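You operate a simulated robot arm through the tools that you are given. There is no shell and no other tool.

You run a simulated robot arm. Do the job below in one go: nothing can be reset, and whatever is moved stays where it is left.

Task
Lower the long yellow arm and grease the top of the pin guide.
Fine: red-knobbed pin out, hands clear under the arm, arm right down before you brush; grease from the tin, brush back. Set down upright: brush. A coat counts when it lies all over at full strength: go over it till it gets no stronger.

Only the result counts: the job must be done as asked and must still hold three seconds after the hand-in. Knocking over, shifting, dropping, spilling or breaking anything else fails it.

Robot
A 7-joint arm with a three-finger gripper, fixed in place. Base frame: the origin is at the foot of the arm, x ahead of it, y to its left, z up; the work surface is at about z = 0.8. Units: m, degrees, N and s.
Its first joint turns from -166.0 to 166.0 degrees. Payload 2.69 kg.
The TCP is the grasp point between the finger pads, 0.03 m short of the fingertips. In the tool frame z runs along the fingers and y along their closing line. Largest opening 0.128 m; the body of the gripper starts 0.117 m behind the TCP.
Orientation is told as [roll, pitch, yaw] about the base's x, y, z axes, in that order, counted from this pose: with the fingers straight down and closing along the base's y, the tool's x points along the base's -x, its y along +y and its z along -z.

Tools
- The arm moves only by the tool jog_arm. Its argument "series" is a list of rows, each a list of 7 numbers: the shift along the base's x, y, z in m, then the turn, a rotation vector about the base's x, y, z in degrees, then the finger opening in m, from 0 to 0.128. In form: [[x, y, z, wx, wy, wz, claw], ...]. A call has 1 to 20 rows; each row shifts and turns the commanded pose from where the row before left it. Each row takes 0.2 s and may step no farther than 0.05 m and 8.6 degrees from the row before; otherwise, or with a gripper value out of range, the whole call is refused. Where a pose cannot be reached the arm comes as near as it can. A force on the tool above 90 N (or 10 N above the force at the start of the call, whichever is more), or a blocked arm, ends the call early, and 0.2 s more pass. The fingers move at their own pace and stop on an object; they squeeze with about 22 N. The grip force told is the motor's: it shows also when the fingers shut on nothing. Time passes only in rows, and 0.2 s behind the last, so rows that do not move let the fingers close. The reply holds the time, the measured pose of the TCP, the force on the tool along the base axes, the opening and the grip force, in the units named above and with some noise, with the torque about the TCP (base axes, N m) and any sound that the robot's microphone picked up.
- Cameras (640 x 400 px; columns grow to the right, rows downward): "scene" is fixed at [0.4061, -0.4949, 1.6558]; the picture's right is [0.91, -0.42, 0.00], its down [-0.27, -0.58, -0.77] and it looks along [0.32, 0.70, -0.64] (base axes); focal length 287 px, centre (320, 200). "wrist" rides on the gripper at [0.058, 0.054, -0.131] in the tool frame; the picture's right is [-0.68, 0.74, 0.00], its down [-0.62, -0.57, -0.55] and it looks along [-0.40, -0.37, 0.84] (tool axes); focal length 234 px, centre (320, 200). There is no depth. A picture from a camera that has moved, and an enlarged one, comes with that camera's place and axes in the base frame and with its lens. The place of the scene camera against the robot may be out by one fixed shift of up to 0.025 m in any direction.
- snapshot(camera): a new picture of that camera. It takes no simulated time.
- lift_body(by): slides the trunk up (or, below 0, down) by that many m; the arm rides with it, the base frame stays. It gives what a move gives, with no picture.
- inspect(camera, box): a new picture of the part [left, top, right, bottom] of that camera's present view, enlarged. It takes no simulated time.
- sign_off(): hands the job in; it is judged then, once.

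Places have to be worked out from the pictures, the camera data and where the tool is seen. Open the gripper and draw the arm clear of the work before you hand the job in, unless the task says otherwise.

The tools are called as a command line: name --pt "numbers of a row" for each row, then --argument value for the rest, lists and objects as JSON in quotes. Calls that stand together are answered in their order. jog_arm: Moves the arm, as the interface text tells. Its arguments: {"type":"object","properties":{"series":{"type":"array","items":{"type":"array","items":{"type":"number"}}}},"required":["series"]} The other tools are called the same way: lift_body (by) slides the trunk up or down; snapshot (camera) takes a picture; inspect (camera, box) takes an enlarged picture of a part of a camera's view; sign_off () hands the job in.

At the start:

```text
time_s: 0.0
position: [0.5608, 0.1035, 1.4074]
tcp_rot: [0.0, 0.0, -0.1]
contact_force: [-0.2, -0.1, -0.3]
torque: [0.02, 0.01, -0.02]
opening: 0.1278
grip_force: 0.1
trunk travel left (down, up): [-0.15, 0.2]
```

scene: 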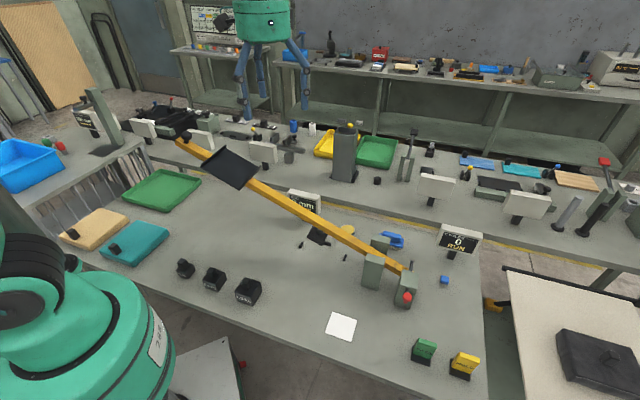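
wrist: 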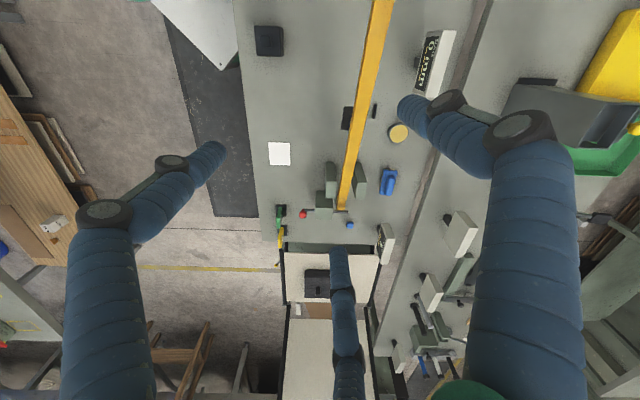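

The scene shows a long yellow arm tilted up from a pivot on the right, with a red knob near the hinge. I'll enlarge the work area from both cameras to identify the pin, guide, tin and brush.

inspect --camera "scene" --box '[280, 180, 500, 320]'

inspect --camera "scene" --box '[160, 120, 340, 300]'

inspect --camera "wrist" --box '[240, 60, 440, 260]'

inspect --camera "scene" --box '[360, 240, 480, 320]'

```text
2.86 times, centred on (390, 250) of scene
camera zoom: at [0.4061, -0.4949, 1.6558], right [0.91, -0.42, 0.0], down [-0.27, -0.58, -0.77], along [0.32, 0.7, -0.64], focal length 819 px, centre (120, 57)
```

zoom: 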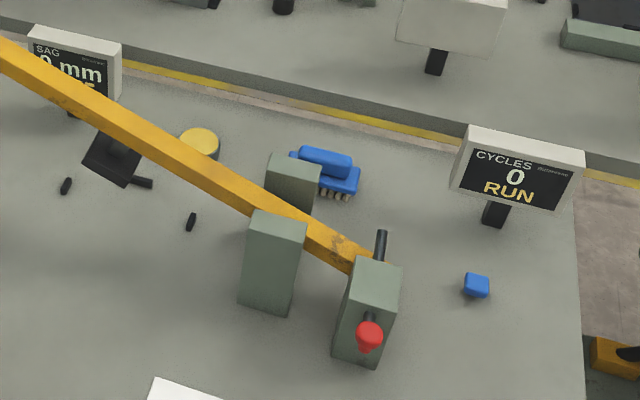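

```text
2.22 times, centred on (250, 210) of scene
camera zoom: at [0.4061, -0.4949, 1.6558], right [0.91, -0.42, 0.0], down [-0.27, -0.58, -0.77], along [0.32, 0.7, -0.64], focal length 637 px, centre (476, 178)
```

zoom: 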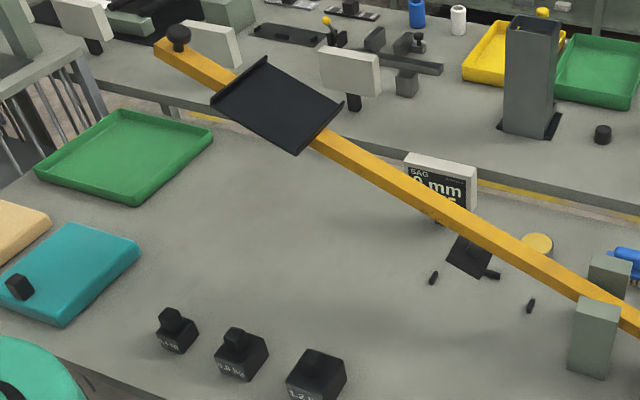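

```text
2.00 times, centred on (340, 160) of wrist
camera zoom: at [0.5031, 0.1589, 1.5376], right [0.68, 0.74, 0.0], down [0.62, -0.57, 0.55], along [0.4, -0.37, -0.84], focal length 468 px, centre (280, 280)
```

zoom: 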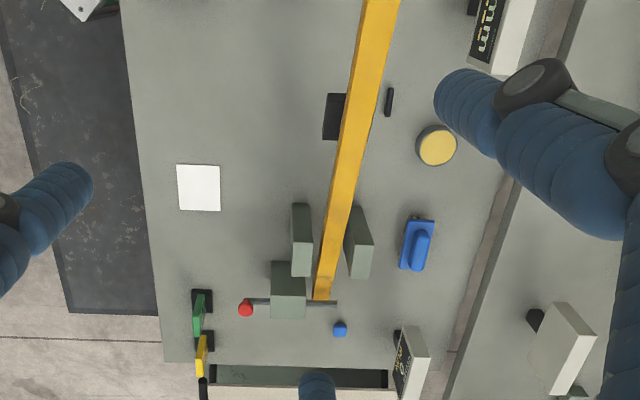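

```text
5.00 times, centred on (420, 280) of scene
camera zoom: at [0.4061, -0.4949, 1.6558], right [0.91, -0.42, 0.0], down [-0.27, -0.58, -0.77], along [0.32, 0.7, -0.64], focal length 1434 px, centre (-180, -200)
```

zoom: 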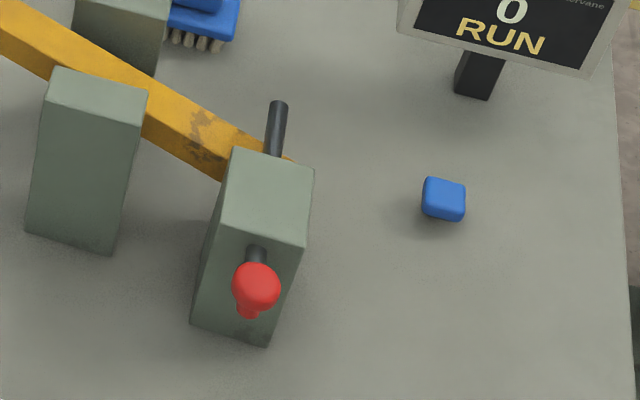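

The rig stands at about 45° to the base axes, and two steep views give the knob at roughly (0.82, -0.21, 0.9). Before moving, I'll look closely at the gripper and at the dark objects near the yellow arm.

inspect --camera "scene" --box '[200, 0, 340, 120]'

inspect --camera "scene" --box '[280, 200, 380, 270]'

inspect --camera "wrist" --box '[300, 80, 420, 160]'

inspect --camera "wrist" --box '[290, 150, 410, 230]'

inspect --camera "scene" --box '[160, 120, 260, 190]'

```text
3.33 times, centred on (270, 60) of scene
camera zoom: at [0.4061, -0.4949, 1.6558], right [0.91, -0.42, 0.0], down [-0.27, -0.58, -0.77], along [0.32, 0.7, -0.64], focal length 956 px, centre (487, 667)
```

zoom: 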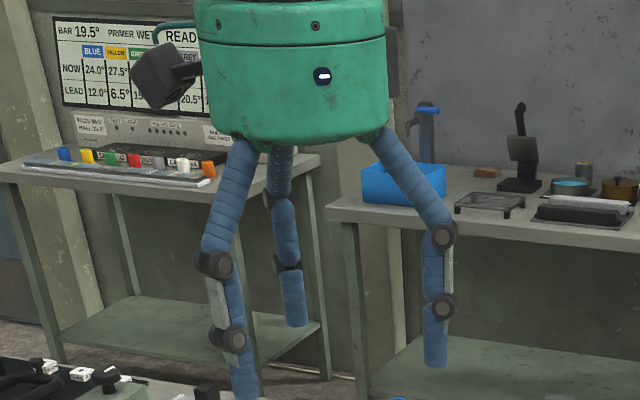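

```text
5.71 times, centred on (330, 235) of scene
camera zoom: at [0.4061, -0.4949, 1.6558], right [0.91, -0.42, 0.0], down [-0.27, -0.58, -0.77], along [0.32, 0.7, -0.64], focal length 1638 px, centre (263, 0)
```

zoom: 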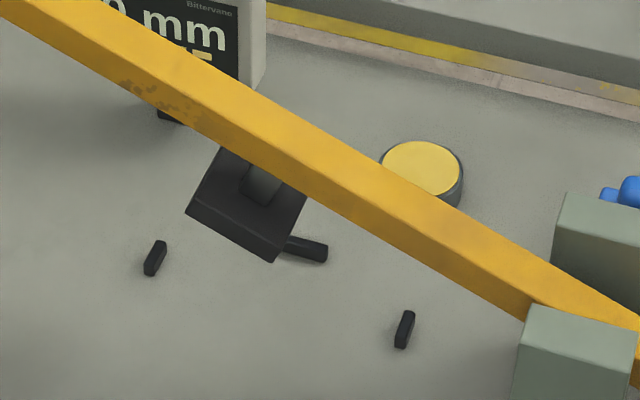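

```text
5.00 times, centred on (360, 120) of wrist
camera zoom: at [0.5031, 0.1589, 1.5376], right [0.68, 0.74, 0.0], down [0.62, -0.57, 0.55], along [0.4, -0.37, -0.84], focal length 1171 px, centre (120, 600)
```

zoom: 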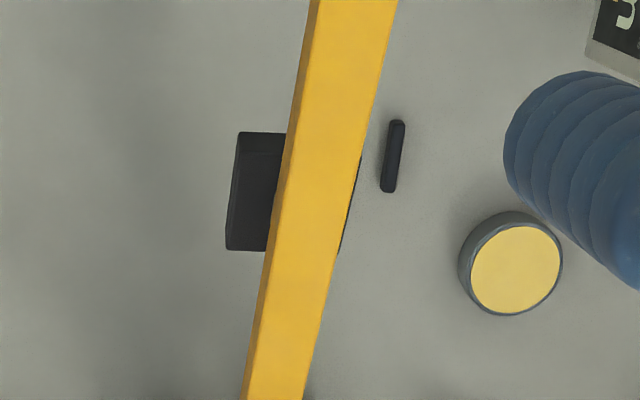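

```text
5.00 times, centred on (350, 190) of wrist
camera zoom: at [0.5031, 0.1589, 1.5376], right [0.68, 0.74, 0.0], down [0.62, -0.57, 0.55], along [0.4, -0.37, -0.84], focal length 1171 px, centre (170, 250)
```

zoom: 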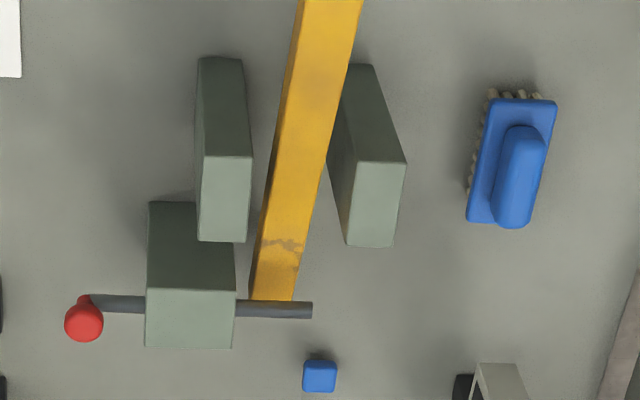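

```text
5.71 times, centred on (210, 155) of scene
camera zoom: at [0.4061, -0.4949, 1.6558], right [0.91, -0.42, 0.0], down [-0.27, -0.58, -0.77], along [0.32, 0.7, -0.64], focal length 1638 px, centre (949, 457)
```

zoom: 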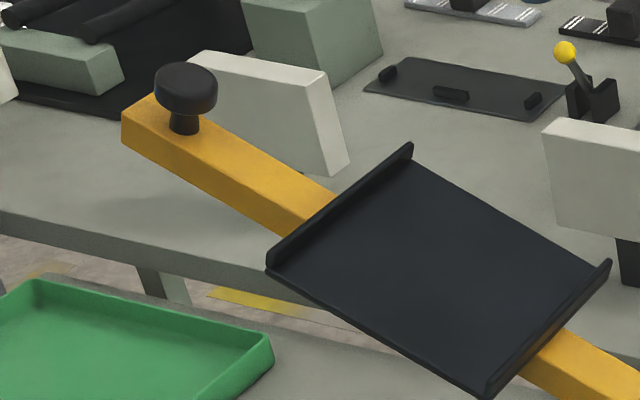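

The layout works out as follows:
- The pin axis runs along about (0.707, 0.707), and the yellow arm along (-0.707, 0.707).
- The guide top is at z≈0.90 and the knob near (0.80, -0.21, 0.88).
- The tin is near (0.83, 0.19) and the brush near (0.95, 0.07).

I'll move to the pin side, well clear of the arm, and yaw 45° for a better look.

jog_arm --pt "0.014 -0.036 -0.025 0 0 4.5 0.128" --pt "0.014 -0.036 -0.025 0 0 4.5 0.128" --pt "0.014 -0.036 -0.025 0 0 4.5 0.128" --pt "0.014 -0.036 -0.025 0 0 4.5 0.128" --pt "0.014 -0.036 -0.025 0 0 4.5 0.128" --pt "0.014 -0.036 -0.025 0 0 4.5 0.128" --pt "0.014 -0.036 -0.025 0 0 4.5 0.128" --pt "0.014 -0.036 -0.025 0 0 4.5 0.128" --pt "0.014 -0.036 -0.025 0 0 4.5 0.128" --pt "0.014 -0.036 -0.025 0 0 4.5 0.128"

snapshot --camera "wrist"

snapshot --camera "scene"

```text
time_s: 2.2
position: [0.6999, -0.258, 1.1565]
tcp_rot: [-0.1, -0.1, 45.1]
contact_force: [-0.2, -0.2, -0.8]
torque: [-0.04, -0.06, -0.02]
opening: 0.128
grip_force: 0.0
trunk travel left (down, up): [-0.15, 0.2]
```

```text
taken
camera wrist: at [0.6209, -0.2596, 1.2875], right [-0.04, 1.0, 0.0], down [0.84, 0.04, 0.55], along [0.55, 0.02, -0.84], focal length 234 px, centre (320, 200)
```

wrist: 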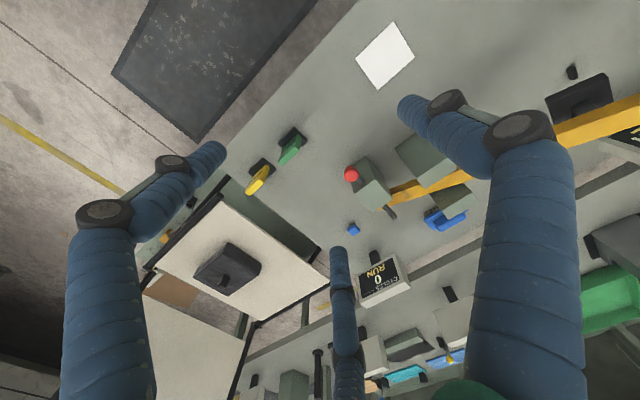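

```text
taken
```

scene: 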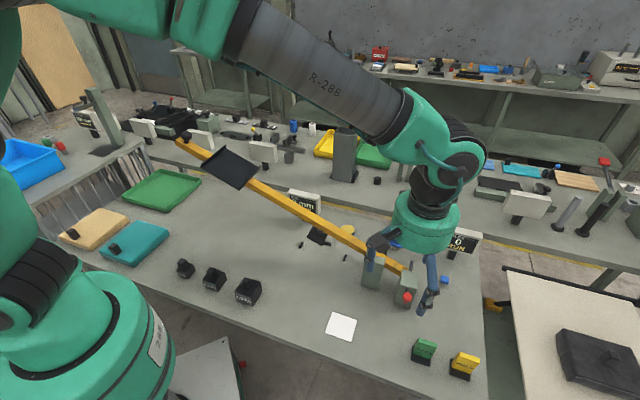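

The skin shows three fingers, so I'll close them in free air to see how they meet, and look at the rig from here.

jog_arm --pt "0 0 0 0 0 0 0.02" --pt "0 0 0 0 0 0 0.02" --pt "0 0 0 0 0 0 0.02" --pt "0 0 0 0 0 0 0.02"

snapshot --camera "wrist"

inspect --camera "wrist" --box '[320, 120, 480, 240]'

inspect --camera "scene" --box '[340, 180, 480, 320]'

```text
time_s: 3.2
position: [0.7006, -0.2579, 1.1579]
tcp_rot: [0.1, 0.0, 44.9]
contact_force: [0.8, -1.2, -0.1]
torque: [-0.01, 0.03, 0.0]
opening: 0.0203
grip_force: 0.2
trunk travel left (down, up): [-0.15, 0.2]
```

```text
taken
camera wrist: at [0.6207, -0.2592, 1.2881], right [-0.04, 1.0, 0.0], down [0.84, 0.04, 0.55], along [0.55, 0.02, -0.84], focal length 234 px, centre (320, 200)
```

wrist: 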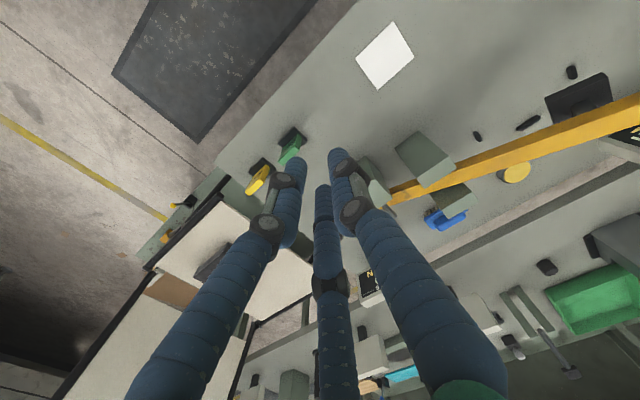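

```text
3.33 times, centred on (400, 180) of wrist
camera zoom: at [0.6207, -0.2592, 1.2881], right [-0.04, 1.0, 0.0], down [0.84, 0.04, 0.55], along [0.55, 0.02, -0.84], focal length 781 px, centre (53, 267)
```

zoom: 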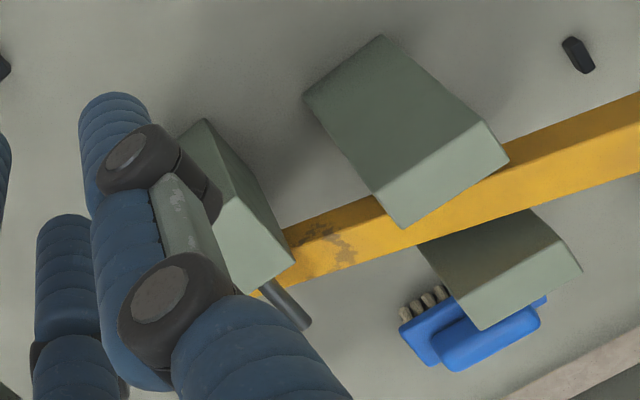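

```text
2.86 times, centred on (410, 250) of scene
camera zoom: at [0.4061, -0.4949, 1.6558], right [0.91, -0.42, 0.0], down [-0.27, -0.58, -0.77], along [0.32, 0.7, -0.64], focal length 819 px, centre (63, 57)
```

zoom: 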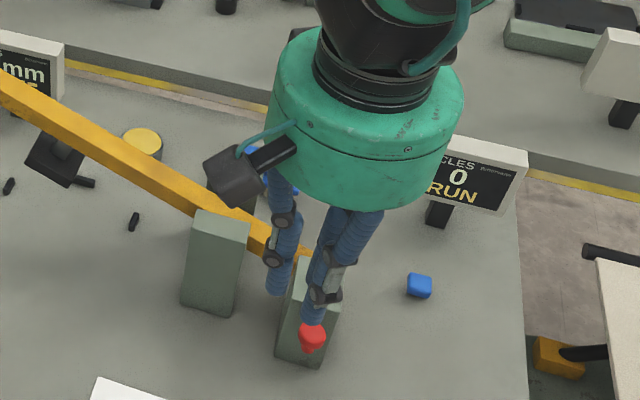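

Two wrist views give the knob at about (0.804, -0.199, ~0.91), the guide top at z≈0.91 centred near (0.85, -0.146), and the post tops at z≈0.933. I'll move closer above the knob with the fingers open to refine this.

jog_arm --pt "0.02 0.011 -0.028 0 0 0 0.1" --pt "0.02 0.011 -0.028 0 0 0 0.1" --pt "0.02 0.011 -0.028 0 0 0 0.1" --pt "0.02 0.011 -0.028 0 0 0 0.1"

snapshot --camera "wrist"

inspect --camera "wrist" --box '[280, 100, 440, 220]'

```text
time_s: 4.2
position: [0.7796, -0.2116, 1.046]
tcp_rot: [0.0, 0.0, 45.0]
contact_force: [-0.6, -0.3, -0.5]
torque: [-0.04, 0.01, 0.02]
opening: 0.1001
grip_force: 0.1
trunk travel left (down, up): [-0.15, 0.2]
```

```text
taken
camera wrist: at [0.7014, -0.2142, 1.1768], right [-0.04, 1.0, 0.0], down [0.84, 0.04, 0.55], along [0.55, 0.02, -0.84], focal length 234 px, centre (320, 200)
```

wrist: 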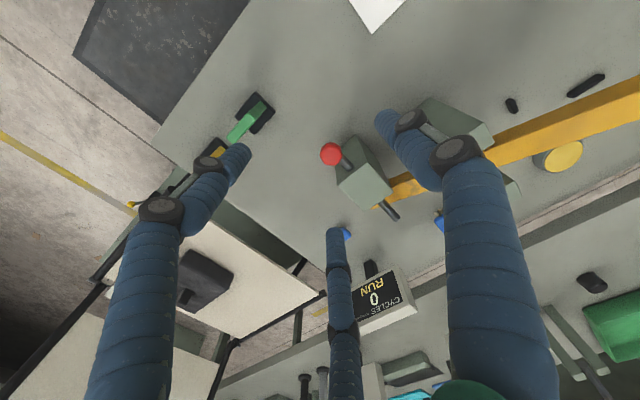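

```text
3.33 times, centred on (360, 160) of wrist
camera zoom: at [0.7014, -0.2142, 1.1768], right [-0.04, 1.0, 0.0], down [0.84, 0.04, 0.55], along [0.55, 0.02, -0.84], focal length 781 px, centre (187, 333)
```

zoom: 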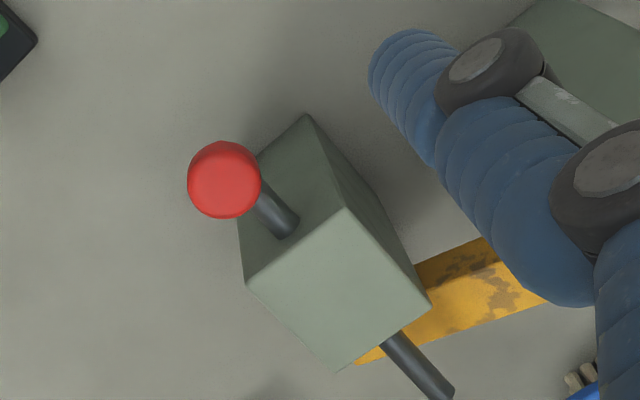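

The knob looks like a ball about 26 mm across, with the pin entering the guide at z≈0.896. I'll zoom in further from both cameras to fix its height and shape.

inspect --camera "scene" --box '[395, 280, 427, 312]'

inspect --camera "wrist" --box '[310, 125, 370, 165]'

inspect --camera "scene" --box '[370, 200, 450, 320]'

```text
12.50 times, centred on (411, 296) of scene
camera zoom: at [0.4061, -0.4949, 1.6558], right [0.91, -0.42, 0.0], down [-0.27, -0.58, -0.77], along [0.32, 0.7, -0.64], focal length 3584 px, centre (-818, -1000)
```

zoom: 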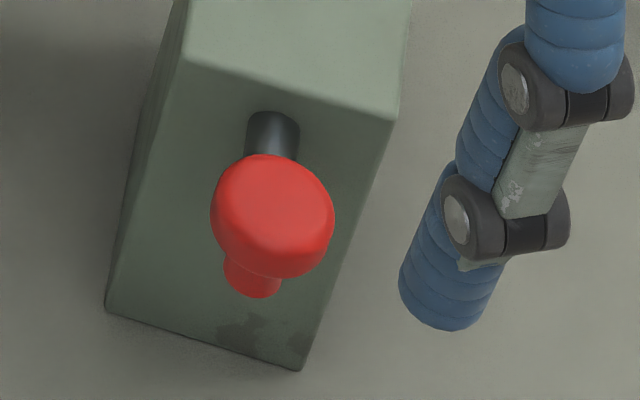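

```text
10.00 times, centred on (340, 145) of wrist
camera zoom: at [0.7014, -0.2142, 1.1768], right [-0.04, 1.0, 0.0], down [0.84, 0.04, 0.55], along [0.55, 0.02, -0.84], focal length 2342 px, centre (120, 750)
```

zoom: 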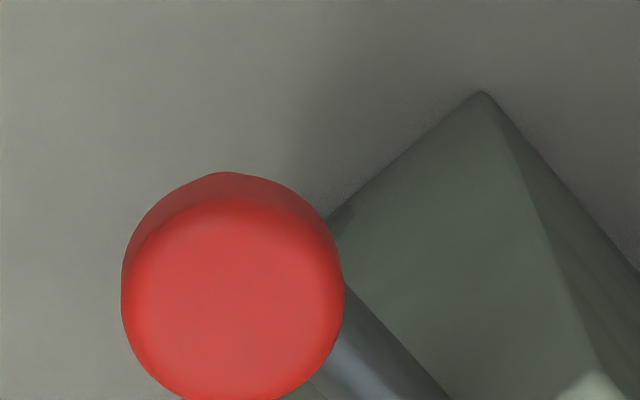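

```text
3.33 times, centred on (410, 260) of scene
camera zoom: at [0.4061, -0.4949, 1.6558], right [0.91, -0.42, 0.0], down [-0.27, -0.58, -0.77], along [0.32, 0.7, -0.64], focal length 956 px, centre (20, 0)
```

zoom: 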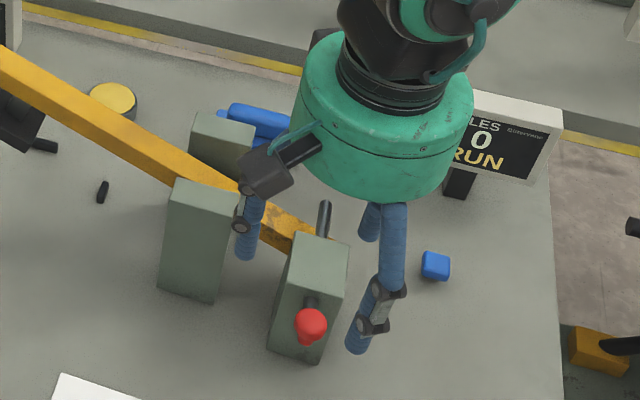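

The red part is a mushroom knob with a vertical axis, its cap at z≈0.918 and centred near (0.8045, -0.1975). I'll move directly above it with a 50 mm opening and check alignment.

jog_arm --pt "0.0125 0.007 -0.02 0 0 0 0.06" --pt "0.0125 0.007 -0.03 0 0 0 0.06" --pt "0 0 -0.03 0 0 0 0.06" --pt "0 0 0 0 0 0 0.06"

inspect --camera "wrist" --box '[240, 100, 400, 220]'

inspect --camera "scene" --box '[370, 230, 450, 320]'

```text
time_s: 5.2
position: [0.8065, -0.1999, 0.9656]
tcp_rot: [-0.1, 0.0, 45.0]
contact_force: [0.4, 0.3, -0.4]
torque: [0.02, 0.08, 0.0]
opening: 0.06
grip_force: 0.1
trunk travel left (down, up): [-0.15, 0.2]
```

```text
3.33 times, centred on (320, 160) of wrist
camera zoom: at [0.7274, -0.2018, 1.096], right [-0.04, 1.0, 0.0], down [0.84, 0.04, 0.55], along [0.55, 0.02, -0.84], focal length 781 px, centre (320, 333)
```

zoom: 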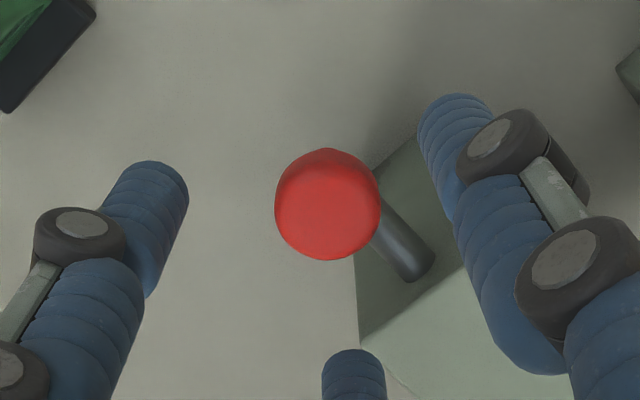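

```text
4.44 times, centred on (410, 275) of scene
camera zoom: at [0.4061, -0.4949, 1.6558], right [0.91, -0.42, 0.0], down [-0.27, -0.58, -0.77], along [0.32, 0.7, -0.64], focal length 1274 px, centre (-80, -133)
```

zoom: 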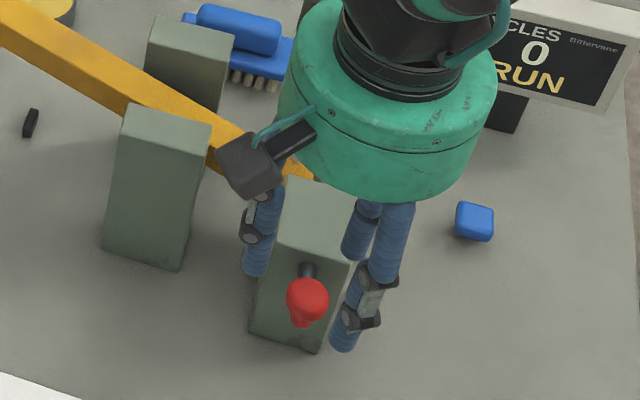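

TCP sits about 3 mm off the knob along the arm direction. I'll correct that, narrow to 44 mm, descend to z≈0.912 so the pads straddle the cap, then check the view before closing.

jog_arm --pt "-0.0034 0.0006 0 0 0 0 0.044" --pt "0 0 -0.018 0 0 0 0.044" --pt "0 0 -0.018 0 0 0 0.044" --pt "0 0 -0.018 0 0 0 0.044"

inspect --camera "wrist" --box '[240, 100, 400, 220]'

inspect --camera "scene" --box '[370, 230, 450, 320]'

```text
time_s: 6.2
position: [0.8037, -0.1982, 0.91]
tcp_rot: [-0.1, 0.0, 45.0]
contact_force: [10.9, -17.1, -0.5]
torque: [-0.44, -0.03, -0.54]
opening: 0.0491
grip_force: 3.4
trunk travel left (down, up): [-0.15, 0.2]
```

```text
3.33 times, centred on (320, 160) of wrist
camera zoom: at [0.7242, -0.2006, 1.0415], right [-0.04, 1.0, 0.0], down [0.83, 0.04, 0.55], along [0.55, 0.02, -0.84], focal length 781 px, centre (320, 333)
```

zoom: 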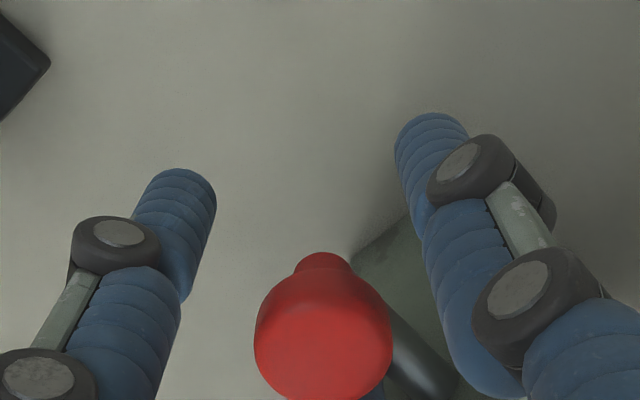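

```text
4.44 times, centred on (410, 275) of scene
camera zoom: at [0.4061, -0.4949, 1.6558], right [0.91, -0.42, 0.0], down [-0.27, -0.58, -0.77], along [0.32, 0.7, -0.64], focal length 1274 px, centre (-80, -133)
```

zoom: 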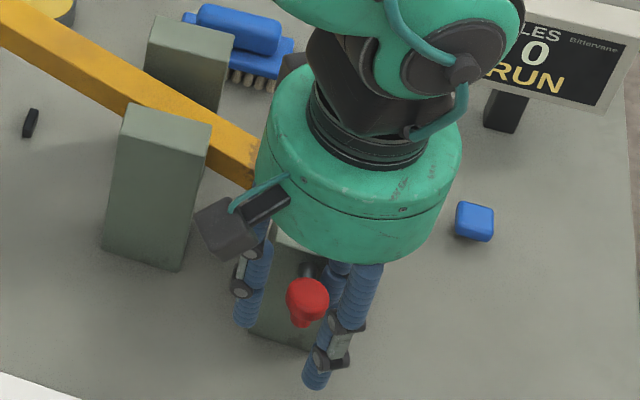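

The fingers jammed at 49 mm with a 20 N sideways push about 20 mm towards the block. So the third finger in the skin is real, and it met the pin shaft. I'll open, rise, and yaw to 135° so the single finger is on the outer side and the pair straddles the shaft behind the cap.

jog_arm --pt "0 0 0 0 0 0 0.06" --pt "0 0 0.03 0 0 0 0.06" --pt "0 0 0.04 0 0 0 0.07" --pt "0 0 0.03 0 0 0 0.07"

jog_arm --pt "0 0 0 0 0 7.5 0.07" --pt "0 0 0 0 0 7.5 0.07" --pt "0 0 0 0 0 7.5 0.07" --pt "0 0 0 0 0 7.5 0.07" --pt "0 0 0 0 0 7.5 0.07" --pt "0 0 0 0 0 7.5 0.07" --pt "0 0 0 0 0 7.5 0.07" --pt "0 0 0 0 0 7.5 0.07" --pt "0 0 0 0 0 7.5 0.07" --pt "0 0 0 0 0 7.5 0.07" --pt "0 0 0 0 0 7.5 0.07" --pt "0 0 0 0 0 7.5 0.07" --pt "0 0 0 0 0 0 0.07"

snapshot --camera "wrist"

snapshot --camera "scene"

```text
time_s: 7.2
position: [0.8018, -0.1969, 1.0124]
tcp_rot: [0.0, 0.0, 45.1]
contact_force: [0.4, -0.5, 0.8]
torque: [0.0, -0.01, 0.0]
opening: 0.0701
grip_force: 0.0
trunk travel left (down, up): [-0.15, 0.2]
```

```text
time_s: 10.0
position: [0.803, -0.1968, 1.01]
tcp_rot: [0.0, 0.0, 135.1]
contact_force: [0.6, 0.3, -0.5]
torque: [-0.02, -0.01, 0.01]
opening: 0.0704
grip_force: 0.0
trunk travel left (down, up): [-0.15, 0.2]
```

```text
taken
camera wrist: at [0.8067, -0.276, 1.1411], right [-1.0, -0.04, 0.0], down [-0.04, 0.84, 0.55], along [-0.02, 0.55, -0.84], focal length 234 px, centre (320, 200)
```

wrist: 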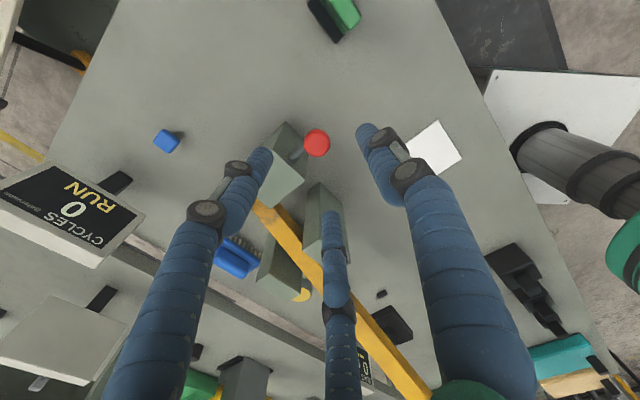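

```text
taken
```

scene: 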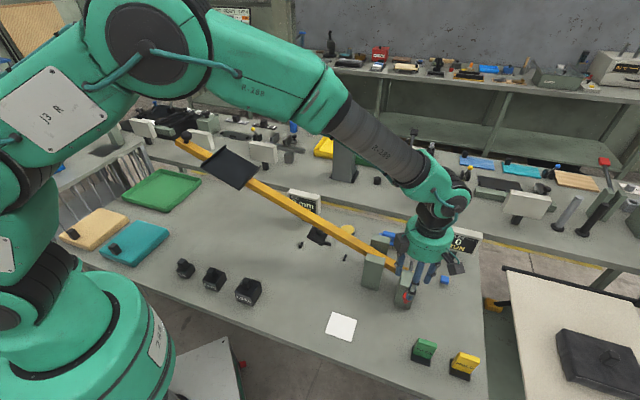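

Yaw 135° was reached cleanly. I'll zoom in on the knob from this new side to refine its position.

inspect --camera "wrist" --box '[240, 100, 400, 220]'

inspect --camera "wrist" --box '[295, 120, 341, 150]'

```text
3.33 times, centred on (320, 160) of wrist
camera zoom: at [0.8067, -0.276, 1.1411], right [-1.0, -0.04, 0.0], down [-0.04, 0.84, 0.55], along [-0.02, 0.55, -0.84], focal length 781 px, centre (320, 333)
```

zoom: 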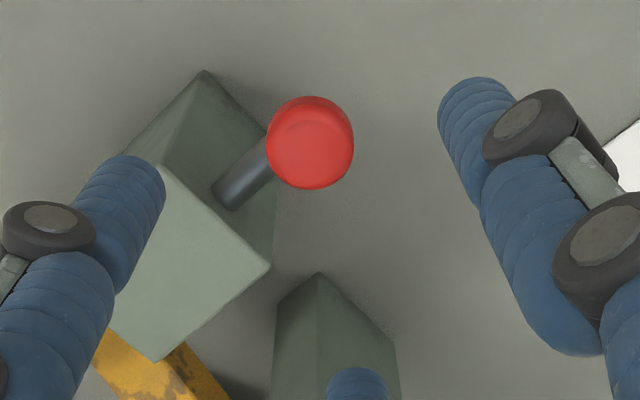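

```text
13.33 times, centred on (318, 135) of wrist
camera zoom: at [0.8067, -0.276, 1.1411], right [-1.0, -0.04, 0.0], down [-0.04, 0.84, 0.55], along [-0.02, 0.55, -0.84], focal length 3122 px, centre (347, 1067)
```

zoom: 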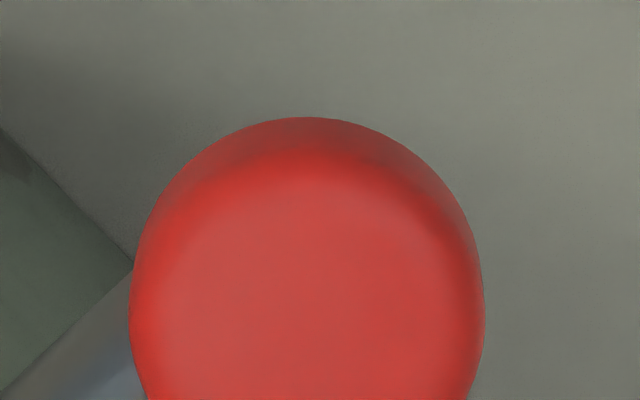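

Views from two sides now agree:
- Knob cap centre (0.807, -0.197, 0.9165), radius 13 mm.
- Shaft axis at z≈0.891.
- Guide top centre (0.856, -0.1476), z≈0.908, about 58×48 mm.

I'll descend so the fingertips stay just above the shaft, at TCP z≈0.929, and then check.

jog_arm --pt "0.004 0 -0.02 0 0 0 0.055" --pt "0 0 -0.02 0 0 0 0.055" --pt "0 0 -0.02 0 0 0 0.055" --pt "0 0 -0.02 0 0 0 0.055"

inspect --camera "wrist" --box '[240, 100, 400, 220]'

inspect --camera "scene" --box '[380, 250, 440, 310]'

```text
time_s: 11.0
position: [0.8063, -0.1975, 0.9312]
tcp_rot: [0.0, -0.1, 135.1]
contact_force: [0.3, 0.5, -0.6]
torque: [0.01, -0.03, -0.04]
opening: 0.0549
grip_force: 0.0
trunk travel left (down, up): [-0.15, 0.2]
```

```text
3.33 times, centred on (320, 160) of wrist
camera zoom: at [0.8096, -0.2761, 1.0623], right [-1.0, -0.04, 0.0], down [-0.04, 0.84, 0.55], along [-0.02, 0.55, -0.84], focal length 781 px, centre (320, 333)
```

zoom: 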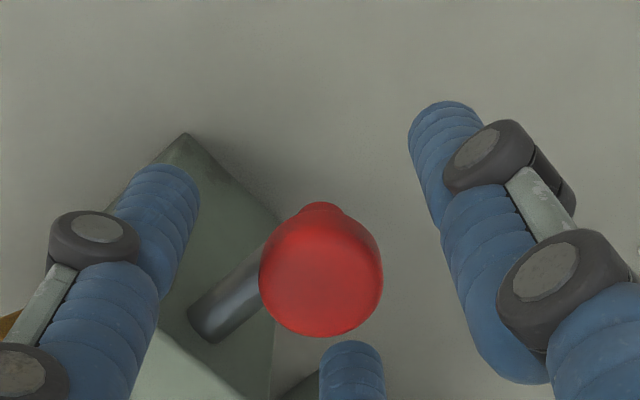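

```text
6.67 times, centred on (410, 280) of scene
camera zoom: at [0.4061, -0.4949, 1.6558], right [0.91, -0.42, 0.0], down [-0.27, -0.58, -0.77], along [0.32, 0.7, -0.64], focal length 1911 px, centre (-280, -333)
```

zoom: 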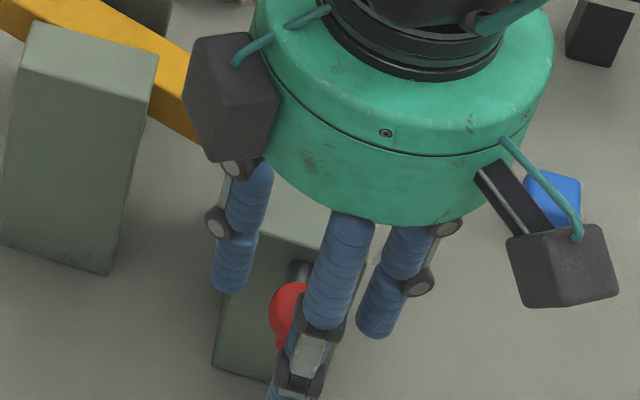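

The cap is within 1 mm of the TCP axis. I'll close on it now.

jog_arm --pt "0 0 -0.002 0 0 0 0.04" --pt "0 0 0 0 0 0 0.02" --pt "0 0 0 0 0 0 0.01" --pt "0 0 0 0 0 0 0.01"

inspect --camera "wrist" --box '[240, 100, 400, 220]'

```text
time_s: 12.0
position: [0.8067, -0.1978, 0.9291]
tcp_rot: [0.0, 0.1, 135.1]
contact_force: [-2.6, -5.0, -0.1]
torque: [-0.12, 0.05, 0.0]
opening: 0.0243
grip_force: 45.2
trunk travel left (down, up): [-0.15, 0.2]
```

```text
3.33 times, centred on (320, 160) of wrist
camera zoom: at [0.8094, -0.276, 1.0596], right [-1.0, -0.04, 0.0], down [-0.04, 0.84, 0.55], along [-0.02, 0.55, -0.84], focal length 781 px, centre (320, 333)
```

zoom: 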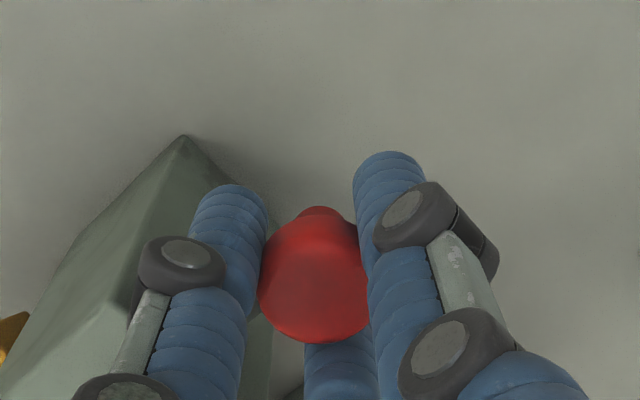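

Grip is firm at 24.3 mm opening. I'll pull gently along the pin axis, first 20 mm, and watch the force.

jog_arm --pt "-0.0035 -0.0035 0 0 0 0 0.01" --pt "-0.0035 -0.0035 0 0 0 0 0.01" --pt "-0.0035 -0.0035 0 0 0 0 0.01" --pt "-0.0035 -0.0035 0 0 0 0 0.01"

snapshot --camera "scene"

inspect --camera "wrist" --box '[200, 80, 400, 220]'

```text
time_s: 13.0
position: [0.7926, -0.2106, 0.9287]
tcp_rot: [-0.1, 0.0, 135.1]
contact_force: [0.0, -0.5, -0.4]
torque: [0.05, -0.13, 0.01]
opening: 0.0244
grip_force: 45.3
trunk travel left (down, up): [-0.15, 0.2]
```

```text
taken
```

scene: 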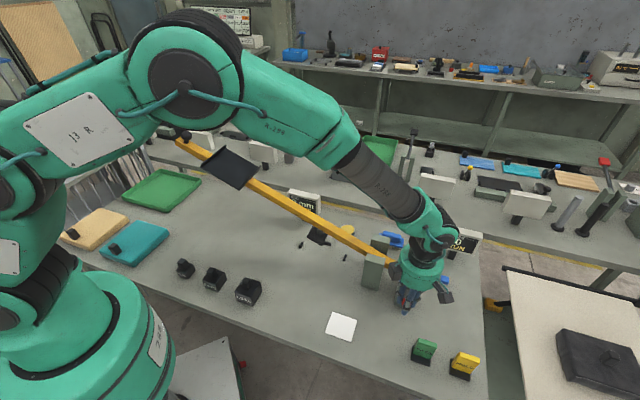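

```text
2.86 times, centred on (300, 150) of wrist
camera zoom: at [0.7964, -0.289, 1.0596], right [-1.0, -0.04, 0.0], down [-0.04, 0.84, 0.55], along [-0.02, 0.55, -0.84], focal length 669 px, centre (377, 343)
```

zoom: 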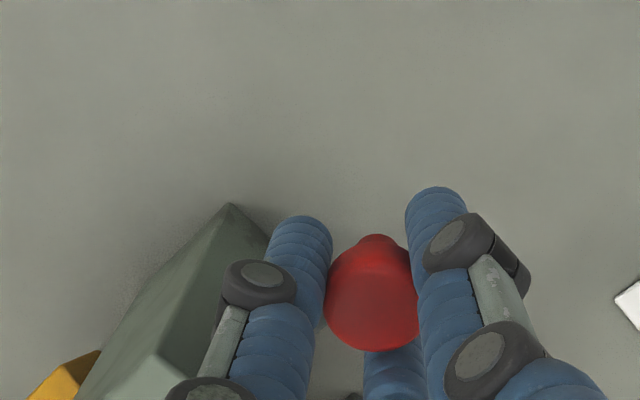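

The pin slides freely and the arm is still held. I'll keep pulling the same way, small steps, until the tip clears the arm.

jog_arm --pt "-0.0053 -0.0053 0 0 0 0 0.01" --pt "-0.0053 -0.0053 0 0 0 0 0.01" --pt "-0.0053 -0.0053 0 0 0 0 0.01" --pt "-0.0053 -0.0053 0 0 0 0 0.01"

snapshot --camera "scene"

```text
time_s: 14.0
position: [0.7716, -0.2326, 0.9302]
tcp_rot: [0.0, 0.0, 135.0]
contact_force: [-1.9, 1.6, 0.6]
torque: [0.28, -0.05, 0.04]
opening: 0.0244
grip_force: 44.8
trunk travel left (down, up): [-0.15, 0.2]
```

```text
taken
```

scene: 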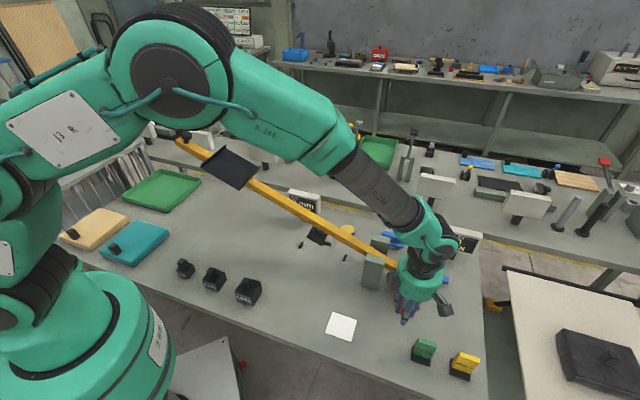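

About 50 mm out and the arm is still up, so I'll pull another 20 mm.

jog_arm --pt "-0.0053 -0.0053 0 0 0 0 0.01" --pt "-0.0053 -0.0053 0 0 0 0 0.01" --pt "-0.0053 -0.0053 0 0 0 0 0.01"

snapshot --camera "scene"

snapshot --camera "wrist"

```text
time_s: 14.8
position: [0.7543, -0.2495, 0.9288]
tcp_rot: [0.0, 0.0, 135.0]
contact_force: [-0.9, -0.2, 0.5]
torque: [0.05, -0.01, 0.02]
opening: 0.0098
grip_force: 0.0
trunk travel left (down, up): [-0.15, 0.2]
```

```text
taken
```

scene: 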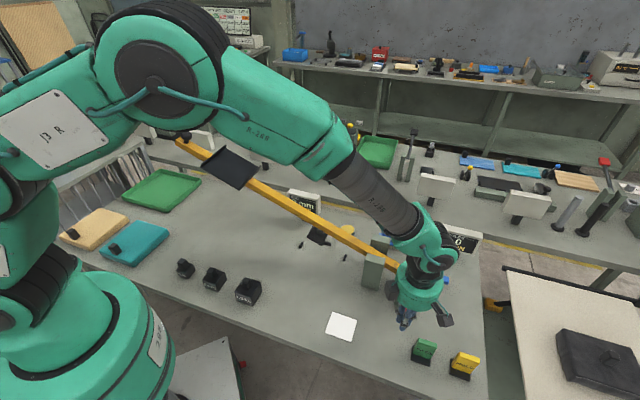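

```text
taken
camera wrist: at [0.7584, -0.328, 1.0595], right [-1.0, -0.04, 0.0], down [-0.04, 0.84, 0.55], along [-0.02, 0.55, -0.84], focal length 234 px, centre (320, 200)
```

wrist: 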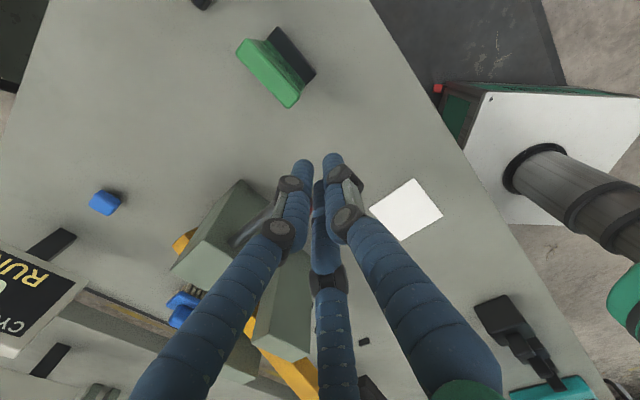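

The knob slipped from the fingers after about 50-60 mm of travel, which suggests a stop. I'll raise and look.

jog_arm --pt "0 0 0.03 0 0 0 0.03" --pt "0 0 0.04 0 0 0 0.05" --pt "-0.01 -0.01 0.03 0 0 0 0.09"

snapshot --camera "wrist"

inspect --camera "wrist" --box '[200, 100, 400, 240]'

inspect --camera "scene" --box '[350, 220, 450, 320]'

```text
time_s: 15.6
position: [0.7452, -0.2617, 1.0286]
tcp_rot: [0.0, 0.0, 134.9]
contact_force: [-0.4, -0.7, -0.4]
torque: [-0.02, -0.02, 0.02]
opening: 0.0899
grip_force: 0.0
trunk travel left (down, up): [-0.15, 0.2]
```

```text
taken
camera wrist: at [0.7492, -0.3395, 1.1597], right [-1.0, -0.04, 0.0], down [-0.03, 0.84, 0.55], along [-0.02, 0.55, -0.84], focal length 234 px, centre (320, 200)
```

wrist: 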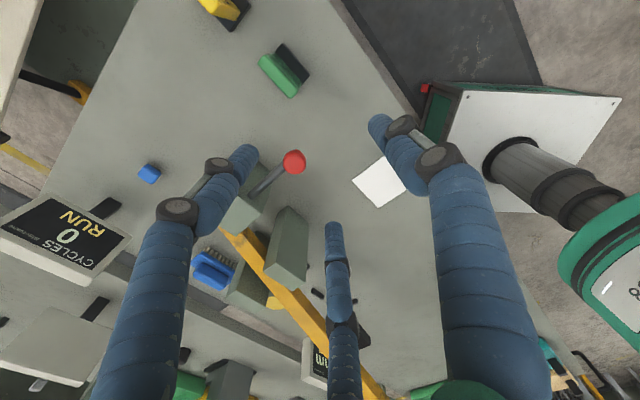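

```text
2.86 times, centred on (300, 170) of wrist
camera zoom: at [0.7492, -0.3395, 1.1597], right [-1.0, -0.04, 0.0], down [-0.03, 0.84, 0.55], along [-0.02, 0.55, -0.84], focal length 669 px, centre (377, 286)
```

zoom: 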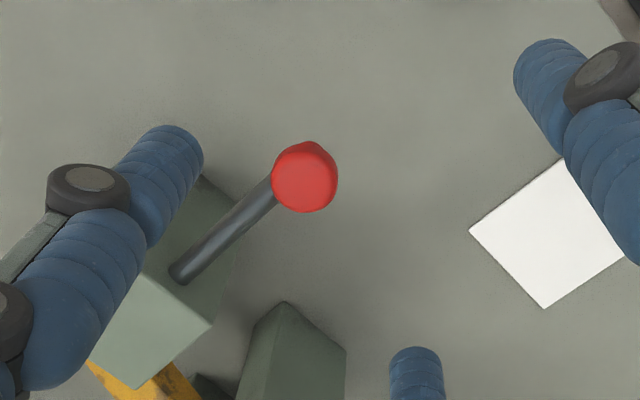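

```text
4.00 times, centred on (400, 270) of scene
camera zoom: at [0.4061, -0.4949, 1.6558], right [0.91, -0.42, 0.0], down [-0.27, -0.58, -0.77], along [0.32, 0.7, -0.64], focal length 1147 px, centre (0, -80)
```

zoom: 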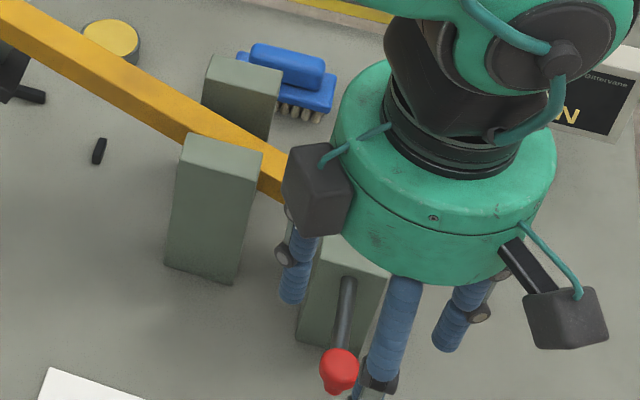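

The knob now sits at about (0.774, -0.231), 48 mm out, and the pin is still in the guide, apparently at its stop. The arm did not fall by itself. I'll look from above whether the pin tip has cleared the arm's short end.

jog_arm --pt "0.025 0.025 0.03 0 0 0 0.128" --pt "0.025 0.025 0.03 0 0 0 0.128" --pt "0.025 0.03 0.02 0 0 0 0.128" --pt "0.025 0.03 0 0 0 0 0.128" --pt "0 0 0 0 0 0 0.128"

snapshot --camera "wrist"

inspect --camera "wrist" --box '[240, 100, 400, 220]'

```text
time_s: 16.8
position: [0.848, -0.15, 1.1103]
tcp_rot: [0.0, 0.0, 135.0]
contact_force: [0.3, -0.3, -0.2]
torque: [-0.05, 0.06, 0.0]
opening: 0.128
grip_force: 0.0
trunk travel left (down, up): [-0.15, 0.2]
```

```text
taken
camera wrist: at [0.8516, -0.228, 1.2398], right [-1.0, -0.04, 0.0], down [-0.03, 0.84, 0.55], along [-0.02, 0.55, -0.84], focal length 234 px, centre (320, 200)
```

wrist: 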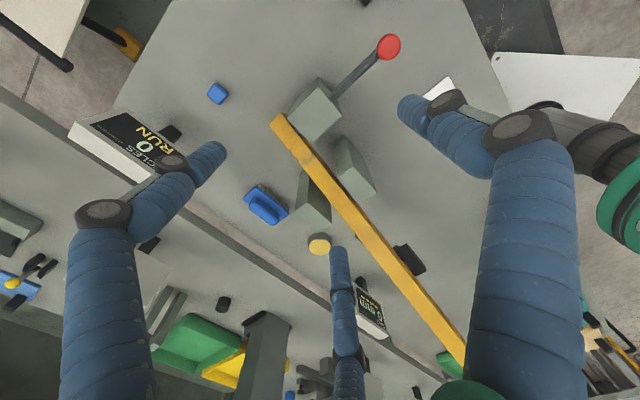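

```text
3.33 times, centred on (320, 160) of wrist
camera zoom: at [0.8516, -0.228, 1.2398], right [-1.0, -0.04, 0.0], down [-0.03, 0.84, 0.55], along [-0.02, 0.55, -0.84], focal length 781 px, centre (320, 333)
```

zoom: 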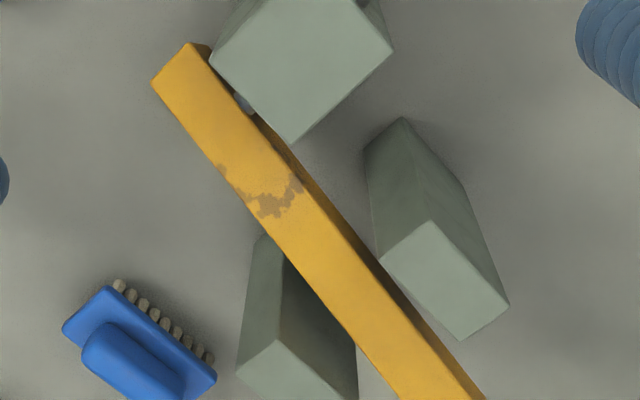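

The tip now only peeks out of the guide beside the arm, so the arm is no longer trapped and just stays up by itself. I'll move to the near side of the arm and look beneath it before lowering it.

jog_arm --pt "-0.0335 0.0135 0.002 0 0 0 0.1" --pt "-0.0335 0.0135 0.002 0 0 0 0.1" --pt "-0.0335 0.0135 0.002 0 0 0 0.1" --pt "-0.0335 0.0135 0.002 0 0 0 0.1" --pt "-0.0335 0.0135 0.002 0 0 0 0.1" --pt "-0.0335 0.0135 0.002 0 0 0 0.1" --pt "-0.0335 0.0135 0.002 0 0 0 0.1" --pt "-0.0335 0.0135 0.002 0 0 0 0.1" --pt "0 0 0 0 0 0 0.1"

snapshot --camera "wrist"

snapshot --camera "scene"

```text
time_s: 18.8
position: [0.5777, -0.0412, 1.1265]
tcp_rot: [0.0, 0.0, 135.1]
contact_force: [-0.1, 0.6, 0.0]
torque: [-0.02, -0.05, -0.01]
opening: 0.0997
grip_force: 0.1
trunk travel left (down, up): [-0.15, 0.2]
```

```text
taken
camera wrist: at [0.5813, -0.1185, 1.2573], right [-1.0, -0.04, 0.0], down [-0.04, 0.84, 0.55], along [-0.02, 0.55, -0.84], focal length 234 px, centre (320, 200)
```

wrist: 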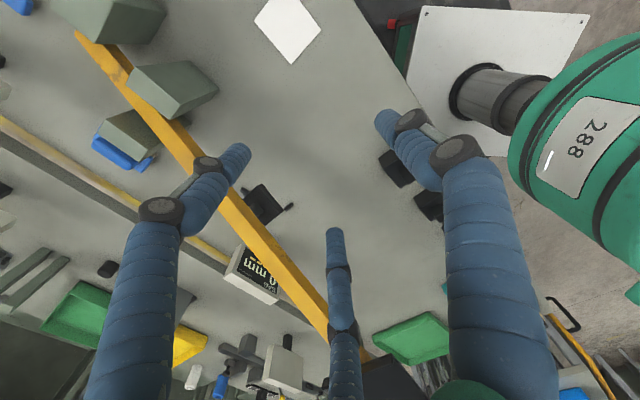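

```text
taken
```

scene: 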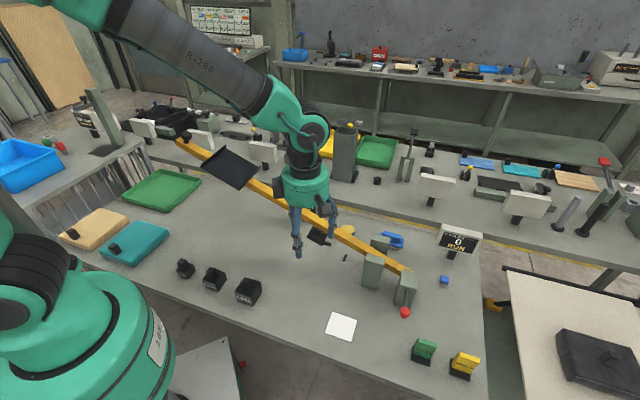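

inspect --camera "wrist" --box '[220, 160, 320, 240]'

inspect --camera "scene" --box '[380, 240, 440, 330]'

inspect --camera "scene" --box '[280, 180, 400, 270]'

```text
5.00 times, centred on (270, 200) of wrist
camera zoom: at [0.5813, -0.1185, 1.2573], right [-1.0, -0.04, 0.0], down [-0.04, 0.84, 0.55], along [-0.02, 0.55, -0.84], focal length 1171 px, centre (570, 200)
```

zoom: 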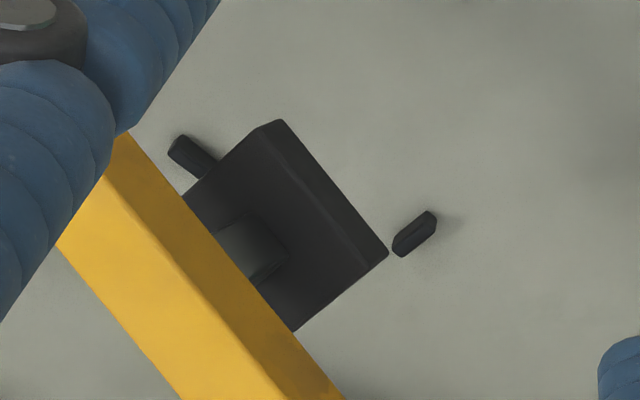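

```text
4.44 times, centred on (410, 285) of scene
camera zoom: at [0.4061, -0.4949, 1.6558], right [0.91, -0.42, 0.0], down [-0.27, -0.58, -0.77], along [0.32, 0.7, -0.64], focal length 1274 px, centre (-80, -178)
```

zoom: 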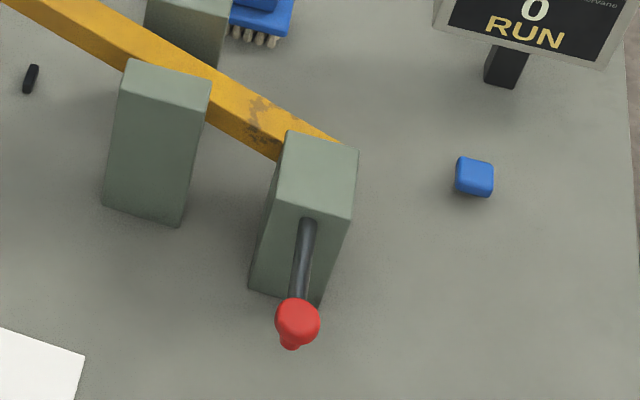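

```text
4.44 times, centred on (340, 225) of scene
camera zoom: at [0.4061, -0.4949, 1.6558], right [0.91, -0.42, 0.0], down [-0.27, -0.58, -0.77], along [0.32, 0.7, -0.64], focal length 1274 px, centre (231, 89)
```

zoom: 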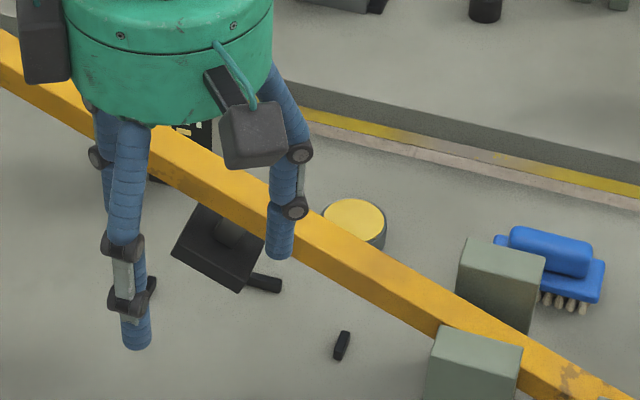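

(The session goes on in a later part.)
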